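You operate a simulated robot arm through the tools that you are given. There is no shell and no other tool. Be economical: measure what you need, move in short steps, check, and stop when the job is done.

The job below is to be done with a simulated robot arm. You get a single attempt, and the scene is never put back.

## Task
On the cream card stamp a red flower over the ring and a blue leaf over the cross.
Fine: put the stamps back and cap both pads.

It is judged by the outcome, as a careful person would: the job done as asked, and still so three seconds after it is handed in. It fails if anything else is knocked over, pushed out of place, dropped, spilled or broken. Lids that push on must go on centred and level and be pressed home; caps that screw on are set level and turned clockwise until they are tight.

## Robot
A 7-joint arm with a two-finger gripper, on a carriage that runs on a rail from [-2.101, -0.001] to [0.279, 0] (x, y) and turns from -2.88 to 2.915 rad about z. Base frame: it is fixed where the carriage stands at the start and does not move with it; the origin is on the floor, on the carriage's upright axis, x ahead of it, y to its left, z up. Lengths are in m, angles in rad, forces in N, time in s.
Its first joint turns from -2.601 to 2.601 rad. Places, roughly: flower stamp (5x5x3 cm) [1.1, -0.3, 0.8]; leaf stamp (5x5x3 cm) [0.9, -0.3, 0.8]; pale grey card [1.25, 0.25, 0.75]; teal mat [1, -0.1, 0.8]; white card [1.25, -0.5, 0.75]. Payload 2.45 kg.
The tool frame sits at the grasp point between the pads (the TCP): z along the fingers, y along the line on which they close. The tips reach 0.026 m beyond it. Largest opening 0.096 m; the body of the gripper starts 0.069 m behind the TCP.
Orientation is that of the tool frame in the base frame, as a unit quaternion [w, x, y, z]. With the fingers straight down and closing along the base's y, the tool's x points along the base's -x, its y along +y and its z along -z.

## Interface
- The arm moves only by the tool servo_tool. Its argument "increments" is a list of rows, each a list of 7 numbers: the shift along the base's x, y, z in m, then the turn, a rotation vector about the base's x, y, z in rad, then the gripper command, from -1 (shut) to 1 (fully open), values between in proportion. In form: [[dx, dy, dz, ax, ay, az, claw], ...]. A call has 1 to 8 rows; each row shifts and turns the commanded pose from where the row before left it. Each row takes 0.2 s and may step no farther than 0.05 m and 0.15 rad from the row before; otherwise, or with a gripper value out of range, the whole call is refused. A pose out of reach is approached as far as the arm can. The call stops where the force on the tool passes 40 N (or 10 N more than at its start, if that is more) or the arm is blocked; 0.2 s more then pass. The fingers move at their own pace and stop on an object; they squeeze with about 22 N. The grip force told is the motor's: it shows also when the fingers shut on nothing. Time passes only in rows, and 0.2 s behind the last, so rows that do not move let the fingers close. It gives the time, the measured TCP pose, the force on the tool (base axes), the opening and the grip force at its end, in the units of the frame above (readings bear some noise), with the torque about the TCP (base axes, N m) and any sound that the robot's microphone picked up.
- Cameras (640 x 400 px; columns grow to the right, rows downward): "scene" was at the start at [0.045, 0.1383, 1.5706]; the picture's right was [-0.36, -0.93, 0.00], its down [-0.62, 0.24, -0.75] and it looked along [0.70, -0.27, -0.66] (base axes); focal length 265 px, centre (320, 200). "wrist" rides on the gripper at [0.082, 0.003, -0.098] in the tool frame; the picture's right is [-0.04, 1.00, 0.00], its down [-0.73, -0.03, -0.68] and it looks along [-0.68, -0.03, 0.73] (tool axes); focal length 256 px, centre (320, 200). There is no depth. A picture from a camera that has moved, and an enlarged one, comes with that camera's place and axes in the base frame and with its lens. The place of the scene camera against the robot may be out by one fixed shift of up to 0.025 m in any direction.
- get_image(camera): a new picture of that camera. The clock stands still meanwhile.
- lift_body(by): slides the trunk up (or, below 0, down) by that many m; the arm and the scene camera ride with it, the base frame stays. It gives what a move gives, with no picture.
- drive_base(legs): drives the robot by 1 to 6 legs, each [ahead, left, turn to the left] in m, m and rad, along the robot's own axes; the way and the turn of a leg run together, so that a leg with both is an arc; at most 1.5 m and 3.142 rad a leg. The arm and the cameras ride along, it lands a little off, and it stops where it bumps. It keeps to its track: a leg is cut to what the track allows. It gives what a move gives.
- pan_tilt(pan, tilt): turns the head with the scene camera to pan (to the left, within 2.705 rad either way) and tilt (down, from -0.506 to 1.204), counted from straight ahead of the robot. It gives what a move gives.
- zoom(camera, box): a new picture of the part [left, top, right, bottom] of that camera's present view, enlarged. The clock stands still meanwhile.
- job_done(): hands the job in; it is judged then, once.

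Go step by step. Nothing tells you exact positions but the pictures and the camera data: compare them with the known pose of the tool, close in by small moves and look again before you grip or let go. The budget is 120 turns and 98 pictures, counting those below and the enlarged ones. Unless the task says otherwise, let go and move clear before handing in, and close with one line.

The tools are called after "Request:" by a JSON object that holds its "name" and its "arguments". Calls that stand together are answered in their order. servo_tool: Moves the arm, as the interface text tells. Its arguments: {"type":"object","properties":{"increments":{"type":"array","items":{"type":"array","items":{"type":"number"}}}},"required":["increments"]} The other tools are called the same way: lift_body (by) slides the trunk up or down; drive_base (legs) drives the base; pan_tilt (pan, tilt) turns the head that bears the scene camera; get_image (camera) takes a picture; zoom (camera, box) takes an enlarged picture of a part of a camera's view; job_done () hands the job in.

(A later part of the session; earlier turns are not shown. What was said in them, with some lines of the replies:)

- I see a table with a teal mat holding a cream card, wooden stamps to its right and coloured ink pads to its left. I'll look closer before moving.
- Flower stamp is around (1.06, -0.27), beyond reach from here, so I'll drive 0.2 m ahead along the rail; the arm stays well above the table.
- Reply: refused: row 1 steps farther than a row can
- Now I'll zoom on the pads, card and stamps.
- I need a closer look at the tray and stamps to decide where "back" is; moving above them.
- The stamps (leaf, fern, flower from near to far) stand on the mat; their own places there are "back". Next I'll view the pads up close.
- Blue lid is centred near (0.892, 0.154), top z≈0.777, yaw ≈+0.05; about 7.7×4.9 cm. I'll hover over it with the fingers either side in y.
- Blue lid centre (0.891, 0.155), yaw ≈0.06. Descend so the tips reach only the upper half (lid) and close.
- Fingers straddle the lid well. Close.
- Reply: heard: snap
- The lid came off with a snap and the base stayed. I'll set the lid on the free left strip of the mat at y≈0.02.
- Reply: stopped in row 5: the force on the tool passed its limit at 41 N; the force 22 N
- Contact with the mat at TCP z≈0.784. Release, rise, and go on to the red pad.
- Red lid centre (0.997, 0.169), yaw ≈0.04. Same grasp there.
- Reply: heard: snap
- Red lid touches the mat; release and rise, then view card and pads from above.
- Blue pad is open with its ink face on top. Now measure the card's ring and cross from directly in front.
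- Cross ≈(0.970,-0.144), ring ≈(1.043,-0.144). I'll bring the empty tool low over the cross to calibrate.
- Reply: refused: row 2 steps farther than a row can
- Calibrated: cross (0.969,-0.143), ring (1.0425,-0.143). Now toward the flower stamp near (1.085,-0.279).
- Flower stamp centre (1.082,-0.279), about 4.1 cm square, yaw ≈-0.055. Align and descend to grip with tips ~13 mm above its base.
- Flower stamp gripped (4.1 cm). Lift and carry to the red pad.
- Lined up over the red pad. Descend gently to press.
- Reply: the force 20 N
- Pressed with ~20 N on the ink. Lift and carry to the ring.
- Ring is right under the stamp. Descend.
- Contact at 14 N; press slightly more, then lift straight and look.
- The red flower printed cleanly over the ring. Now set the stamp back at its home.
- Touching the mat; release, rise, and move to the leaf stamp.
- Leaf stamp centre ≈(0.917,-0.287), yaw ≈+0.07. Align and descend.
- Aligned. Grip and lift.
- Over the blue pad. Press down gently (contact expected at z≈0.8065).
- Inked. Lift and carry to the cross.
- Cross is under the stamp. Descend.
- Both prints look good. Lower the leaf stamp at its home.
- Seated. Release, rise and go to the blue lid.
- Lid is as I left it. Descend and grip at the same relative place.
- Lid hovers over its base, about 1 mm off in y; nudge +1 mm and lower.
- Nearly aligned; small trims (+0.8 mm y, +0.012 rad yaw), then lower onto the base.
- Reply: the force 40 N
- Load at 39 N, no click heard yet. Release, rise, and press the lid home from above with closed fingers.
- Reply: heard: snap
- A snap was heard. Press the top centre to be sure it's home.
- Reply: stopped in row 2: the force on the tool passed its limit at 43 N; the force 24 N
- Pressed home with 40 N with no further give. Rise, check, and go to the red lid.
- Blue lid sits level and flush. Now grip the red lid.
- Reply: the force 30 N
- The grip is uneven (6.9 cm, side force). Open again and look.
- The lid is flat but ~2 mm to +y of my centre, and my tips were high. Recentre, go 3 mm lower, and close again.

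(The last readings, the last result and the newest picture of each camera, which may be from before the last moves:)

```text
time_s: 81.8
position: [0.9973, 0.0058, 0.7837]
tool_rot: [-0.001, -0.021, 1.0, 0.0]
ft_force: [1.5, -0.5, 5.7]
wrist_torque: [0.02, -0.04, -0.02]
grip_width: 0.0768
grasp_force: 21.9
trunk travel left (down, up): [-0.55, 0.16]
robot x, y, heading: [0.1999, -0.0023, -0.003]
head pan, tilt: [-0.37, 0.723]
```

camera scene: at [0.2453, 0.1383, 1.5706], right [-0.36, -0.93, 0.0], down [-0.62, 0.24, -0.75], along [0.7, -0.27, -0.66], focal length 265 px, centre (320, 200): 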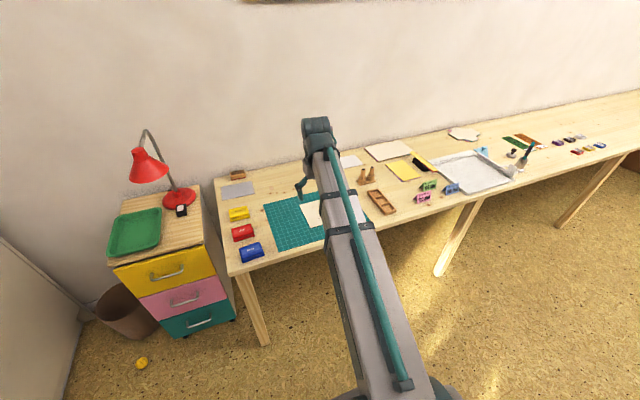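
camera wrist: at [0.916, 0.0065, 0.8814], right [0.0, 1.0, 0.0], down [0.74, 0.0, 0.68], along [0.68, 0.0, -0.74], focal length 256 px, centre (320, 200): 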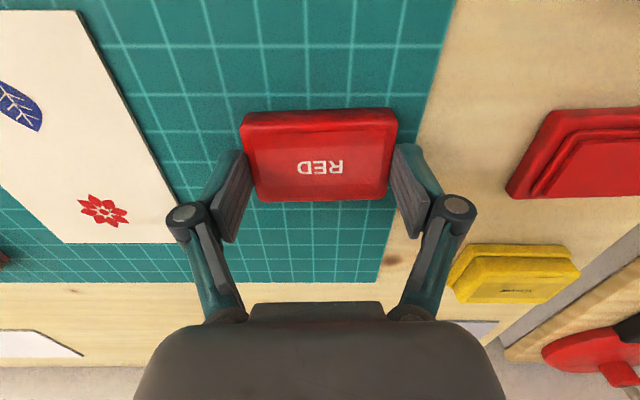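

Request:
{"name": "servo_tool", "arguments": {"increments": [[0, 0, 0.02, 0, 0, 0, -1], [0, 0, 0.045, 0, 0, 0, -1], [0, 0.045, 0, 0, 0, 0, -1], [0, 0.045, 0, 0, 0, 0, -1], [0, 0.045, 0, 0, 0, 0, -1], [0, 0.028, 0, 0, 0, 0, -1], [0, 0, -0.03, 0, 0, 0, -1], [0, 0, 0, 0, 0, 0, -1]]}}

Request:
{"name": "servo_tool", "arguments": {"increments": [[0, 0, -0.012, 0, 0, 0, -1], [0, 0, -0.005, 0, 0, 0, -1], [0, 0, 0, 0, 0, 0, -1]]}}

Request:
{"name": "get_image", "arguments": {"camera": "wrist"}}

Request:
{"name": "zoom", "arguments": {"camera": "wrist", "box": [230, 60, 410, 210]}}

```text
time_s: 83.6
position: [0.9965, 0.1705, 0.8174]
tool_rot: [-0.001, -0.02, 1.0, 0.0]
ft_force: [0.3, 0.3, -0.9]
wrist_torque: [-0.02, -0.02, -0.01]
grip_width: 0.0769
grasp_force: 21.9
trunk travel left (down, up): [-0.55, 0.16]
robot x, y, heading: [0.2027, 0.0024, -0.001]
head pan, tilt: [-0.37, 0.723]
```

```text
time_s: 84.4
position: [0.9973, 0.1691, 0.8]
tool_rot: [-0.001, -0.02, 1.0, 0.0]
ft_force: [-0.2, 0.1, -0.5]
wrist_torque: [-0.03, -0.04, 0.03]
grip_width: 0.077
grasp_force: 21.8
trunk travel left (down, up): [-0.55, 0.16]
robot x, y, heading: [0.1979, -0.0031, -0.001]
head pan, tilt: [-0.37, 0.723]
```

```text
36 pictures are left
camera wrist: at [0.9156, 0.1698, 0.8989], right [0.0, 1.0, 0.0], down [0.74, 0.0, 0.68], along [0.68, 0.0, -0.74], focal length 256 px, centre (320, 200)
```

wrist: 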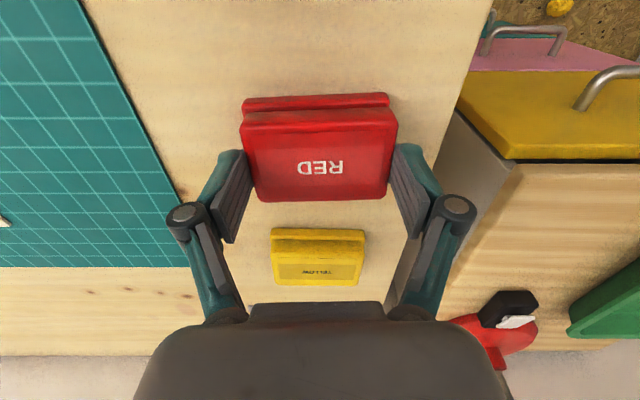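

```text
2.67 times, centred on (320, 135) of wrist
camera zoom: at [0.9156, 0.1698, 0.8989], right [0.0, 1.0, 0.0], down [0.74, 0.0, 0.68], along [0.68, 0.0, -0.74], focal length 683 px, centre (320, 373)
```

zoom: 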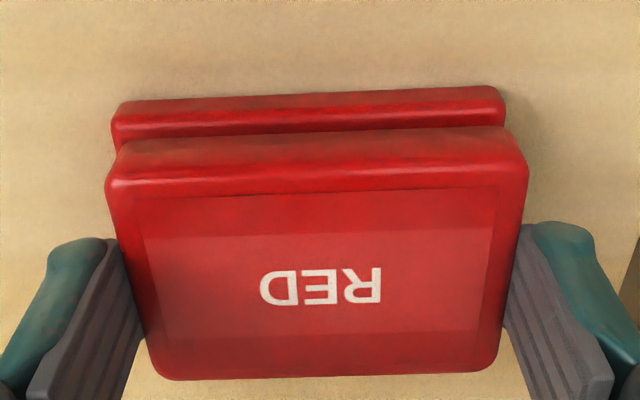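

Lid needs -1.7 mm in y to sit over the base. Trim and lower.

Request:
{"name": "servo_tool", "arguments": {"increments": [[-0.0008, -0.0017, -0.002, 0, 0, 0, -1], [0, 0, -0.002, 0, 0, 0, -1], [0, 0, 0, 0, 0, 0, -1]]}}

Request:
{"name": "zoom", "arguments": {"camera": "wrist", "box": [230, 60, 410, 210]}}

```text
time_s: 85.2
position: [0.9969, 0.1675, 0.7956]
tool_rot: [0.0, -0.02, 1.0, -0.001]
ft_force: [-0.3, -0.2, 0.4]
wrist_torque: [0.07, 0.03, 0.02]
grip_width: 0.0772
grasp_force: 22.5
trunk travel left (down, up): [-0.55, 0.16]
robot x, y, heading: [0.1981, 0.0015, -0.003]
head pan, tilt: [-0.37, 0.723]
```

```text
2.67 times, centred on (320, 135) of wrist
camera zoom: at [0.915, 0.1679, 0.8948], right [0.0, 1.0, 0.0], down [0.74, 0.0, 0.68], along [0.68, 0.0, -0.74], focal length 683 px, centre (320, 373)
```

zoom: 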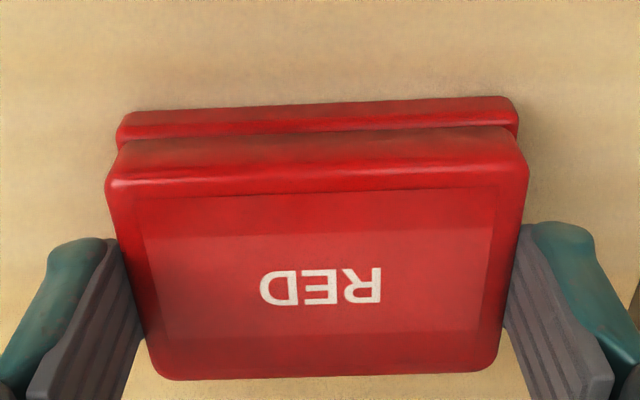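

Centred now. Continue down to seat.

Request:
{"name": "servo_tool", "arguments": {"increments": [[0, 0, -0.0015, 0, 0, 0, -1], [0, 0, -0.0015, 0, 0, 0, -1], [0, 0, -0.001, 0, 0, 0, -1], [0, 0, 0, 0, 0, 0, -1]]}}

```text
time_s: 86.2
position: [0.9967, 0.1671, 0.7913]
tool_rot: [-0.002, -0.02, 1.0, 0.001]
ft_force: [-0.1, -0.1, 0.0]
wrist_torque: [0.03, 0.02, 0.0]
grip_width: 0.077
grasp_force: 22.8
trunk travel left (down, up): [-0.55, 0.16]
robot x, y, heading: [0.1987, -0.0004, -0.003]
head pan, tilt: [-0.37, 0.723]
```

Request:
{"name": "servo_tool", "arguments": {"increments": [[0, 0, -0.0015, 0, 0, 0, -1], [0, 0, -0.0015, 0, 0, 0, -1], [0, 0, 0, 0, 0, 0, -1]]}}

Request:
{"name": "zoom", "arguments": {"camera": "wrist", "box": [230, 60, 410, 210]}}

```text
time_s: 87.0
position: [0.9968, 0.168, 0.7907]
tool_rot: [0.001, -0.02, 1.0, 0.0]
ft_force: [3.9, 0.3, 19.5]
wrist_torque: [0.04, -0.01, 0.01]
grip_width: 0.0772
grasp_force: 22.1
trunk travel left (down, up): [-0.55, 0.16]
robot x, y, heading: [0.1983, 0.0038, -0.002]
head pan, tilt: [-0.37, 0.723]
```

```text
2.67 times, centred on (320, 135) of wrist
camera zoom: at [0.9146, 0.1677, 0.8898], right [0.0, 1.0, 0.0], down [0.73, 0.0, 0.68], along [0.68, 0.0, -0.73], focal length 683 px, centre (320, 373)
```

zoom: 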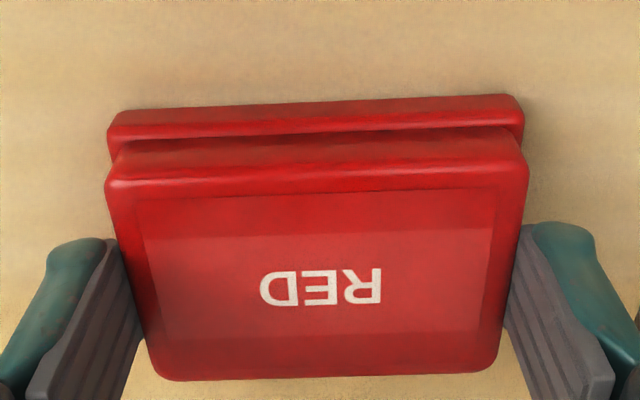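

Resting on the base at 20 N. Release and press from above.

Request:
{"name": "servo_tool", "arguments": {"increments": [[0, 0, 0.002, 0, 0, 0, -1], [0, 0, 0, 0, 0, 0, 0.2], [0, 0, 0, 0, 0, 0, 1], [0, 0, 0, 0, 0, 0, 1], [0, 0, 0.045, 0, 0, 0, 1], [0, 0, 0, 0, 0, 0, -1], [0, 0, 0, 0, 0, 0, -1], [0, 0, 0, 0, 0, 0, -1]]}}

Request:
{"name": "zoom", "arguments": {"camera": "wrist", "box": [230, 40, 410, 190]}}

```text
time_s: 88.8
position: [0.9956, 0.1674, 0.8355]
tool_rot: [0.0, -0.02, 1.0, 0.0]
ft_force: [0.7, -0.9, 0.0]
wrist_torque: [0.03, -0.02, 0.0]
grip_width: 0.0
grasp_force: 21.9
trunk travel left (down, up): [-0.55, 0.16]
robot x, y, heading: [0.1993, -0.0021, -0.002]
head pan, tilt: [-0.37, 0.723]
heard: snap
```

```text
2.67 times, centred on (320, 115) of wrist
camera zoom: at [0.9146, 0.168, 0.9345], right [0.0, 1.0, 0.0], down [0.74, 0.0, 0.68], along [0.68, 0.0, -0.74], focal length 683 px, centre (320, 427)
```

zoom: 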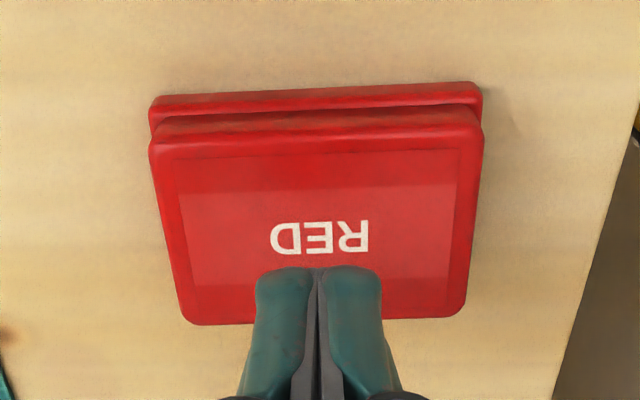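

Snapped in on release. Press the top firmly.

Request:
{"name": "servo_tool", "arguments": {"increments": [[0.001, 0.0005, -0.028, 0, 0, 0, -1], [0, 0, -0.004, 0, 0, 0, -1], [0, 0, -0.003, 0, 0, 0, -1], [0, 0, -0.002, 0, 0, 0, -1], [0, 0, 0, 0, 0, 0, -1]]}}

Request:
{"name": "servo_tool", "arguments": {"increments": [[0, 0, -0.001, 0, 0, 0, -1], [0, 0, -0.001, 0, 0, 0, -1], [0, 0, 0, 0, 0, 0, -1]]}}

```text
time_s: 90.0
position: [0.9978, 0.168, 0.8001]
tool_rot: [0.001, -0.02, 1.0, -0.001]
ft_force: [3.7, -0.5, 22.3]
wrist_torque: [0.0, -0.07, -0.01]
grip_width: 0.0061
grasp_force: 22.3
trunk travel left (down, up): [-0.55, 0.16]
robot x, y, heading: [0.2025, -0.0003, -0.003]
head pan, tilt: [-0.37, 0.723]
```

```text
time_s: 90.6
position: [0.9966, 0.1683, 0.8019]
tool_rot: [0.003, -0.021, 1.0, 0.0]
ft_force: [-3.6, -1.0, 20.6]
wrist_torque: [-0.03, 0.13, -0.03]
grip_width: 0.0062
grasp_force: 22.5
trunk travel left (down, up): [-0.55, 0.16]
robot x, y, heading: [0.1976, -0.0023, -0.003]
head pan, tilt: [-0.37, 0.723]
stopped in row 3: the force on the tool passed its limit at 41 N (the readings are from after the stop); the commanded pose is now the measured one
```

Same seated height as blue. Rise clear and inspect everything.

Request:
{"name": "servo_tool", "arguments": {"increments": [[0, 0, 0.045, 0, 0, 0, -1], [0, 0, 0.045, 0, 0, 0, 0], [0, 0, 0.04, 0, 0, 0, 1], [-0.04, 0, 0.02, 0, 0, 0, 1], [-0.045, -0.02, 0, 0, 0, 0, 1], [-0.045, -0.02, 0, 0, 0, 0, 1], [-0.02, -0.04, 0, 0, 0, 0, 1], [0, 0, 0, 0, 0, 0, 1]]}}

Request:
{"name": "get_image", "arguments": {"camera": "wrist"}}

Request:
{"name": "zoom", "arguments": {"camera": "wrist", "box": [320, 50, 480, 200]}}

Request:
{"name": "zoom", "arguments": {"camera": "wrist", "box": [40, 50, 300, 240]}}

```text
time_s: 92.4
position: [0.8492, 0.0888, 0.9474]
tool_rot: [0.0, -0.021, 1.0, 0.0]
ft_force: [-0.6, 0.1, -0.7]
wrist_torque: [0.0, -0.02, -0.03]
grip_width: 0.096
grasp_force: 0.0
trunk travel left (down, up): [-0.55, 0.16]
robot x, y, heading: [0.1991, 0.0022, -0.003]
head pan, tilt: [-0.37, 0.723]
```

```text
31 pictures are left
camera wrist: at [0.7671, 0.0888, 1.0467], right [0.0, 1.0, 0.0], down [0.73, 0.0, 0.68], along [0.68, 0.0, -0.73], focal length 256 px, centre (320, 200)
```

wrist: 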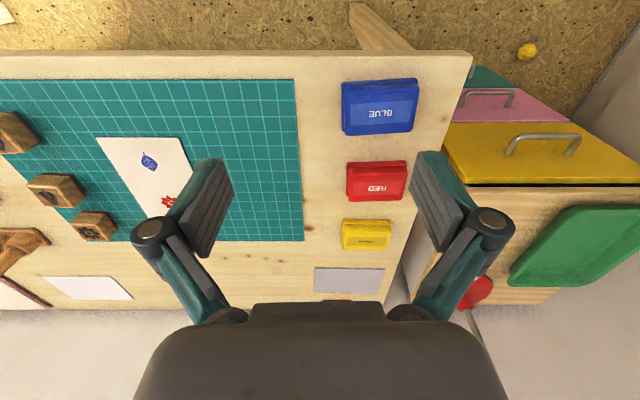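

```text
2.67 times, centred on (400, 125) of wrist
camera zoom: at [0.7671, 0.0888, 1.0467], right [0.0, 1.0, 0.0], down [0.73, 0.0, 0.68], along [0.68, 0.0, -0.73], focal length 683 px, centre (107, 400)
```

zoom: 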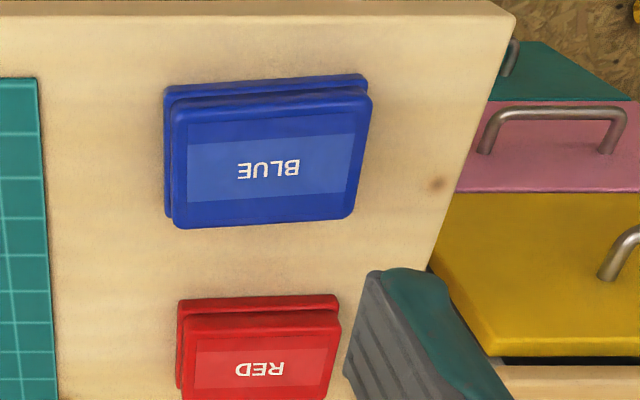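

```text
2.11 times, centred on (170, 145) of wrist
camera zoom: at [0.7671, 0.0888, 1.0467], right [0.0, 1.0, 0.0], down [0.73, 0.0, 0.68], along [0.68, 0.0, -0.73], focal length 539 px, centre (636, 316)
```

zoom: 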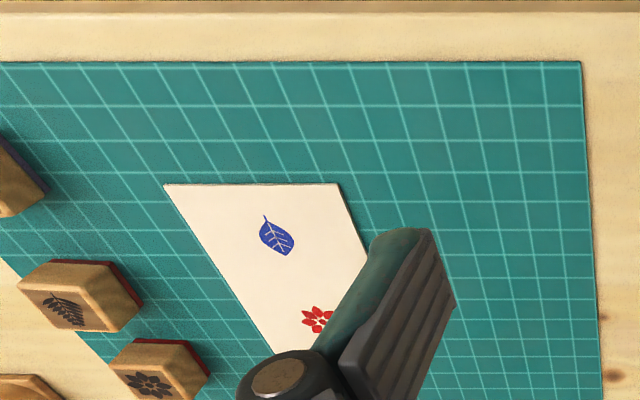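

Both prints are clean, the stamps stand back in their places on the mat, both lids sit level and clicked home, and the arm is clear.

Request:
{"name": "job_done", "arguments": {}}

```text
The job is handed in.
```

The cream card has a red flower over the ring, about 2.5 mm off its centre, and a blue leaf over the cross. Both stamps are back in their original spots on the mat, and both pads are capped and pressed home.
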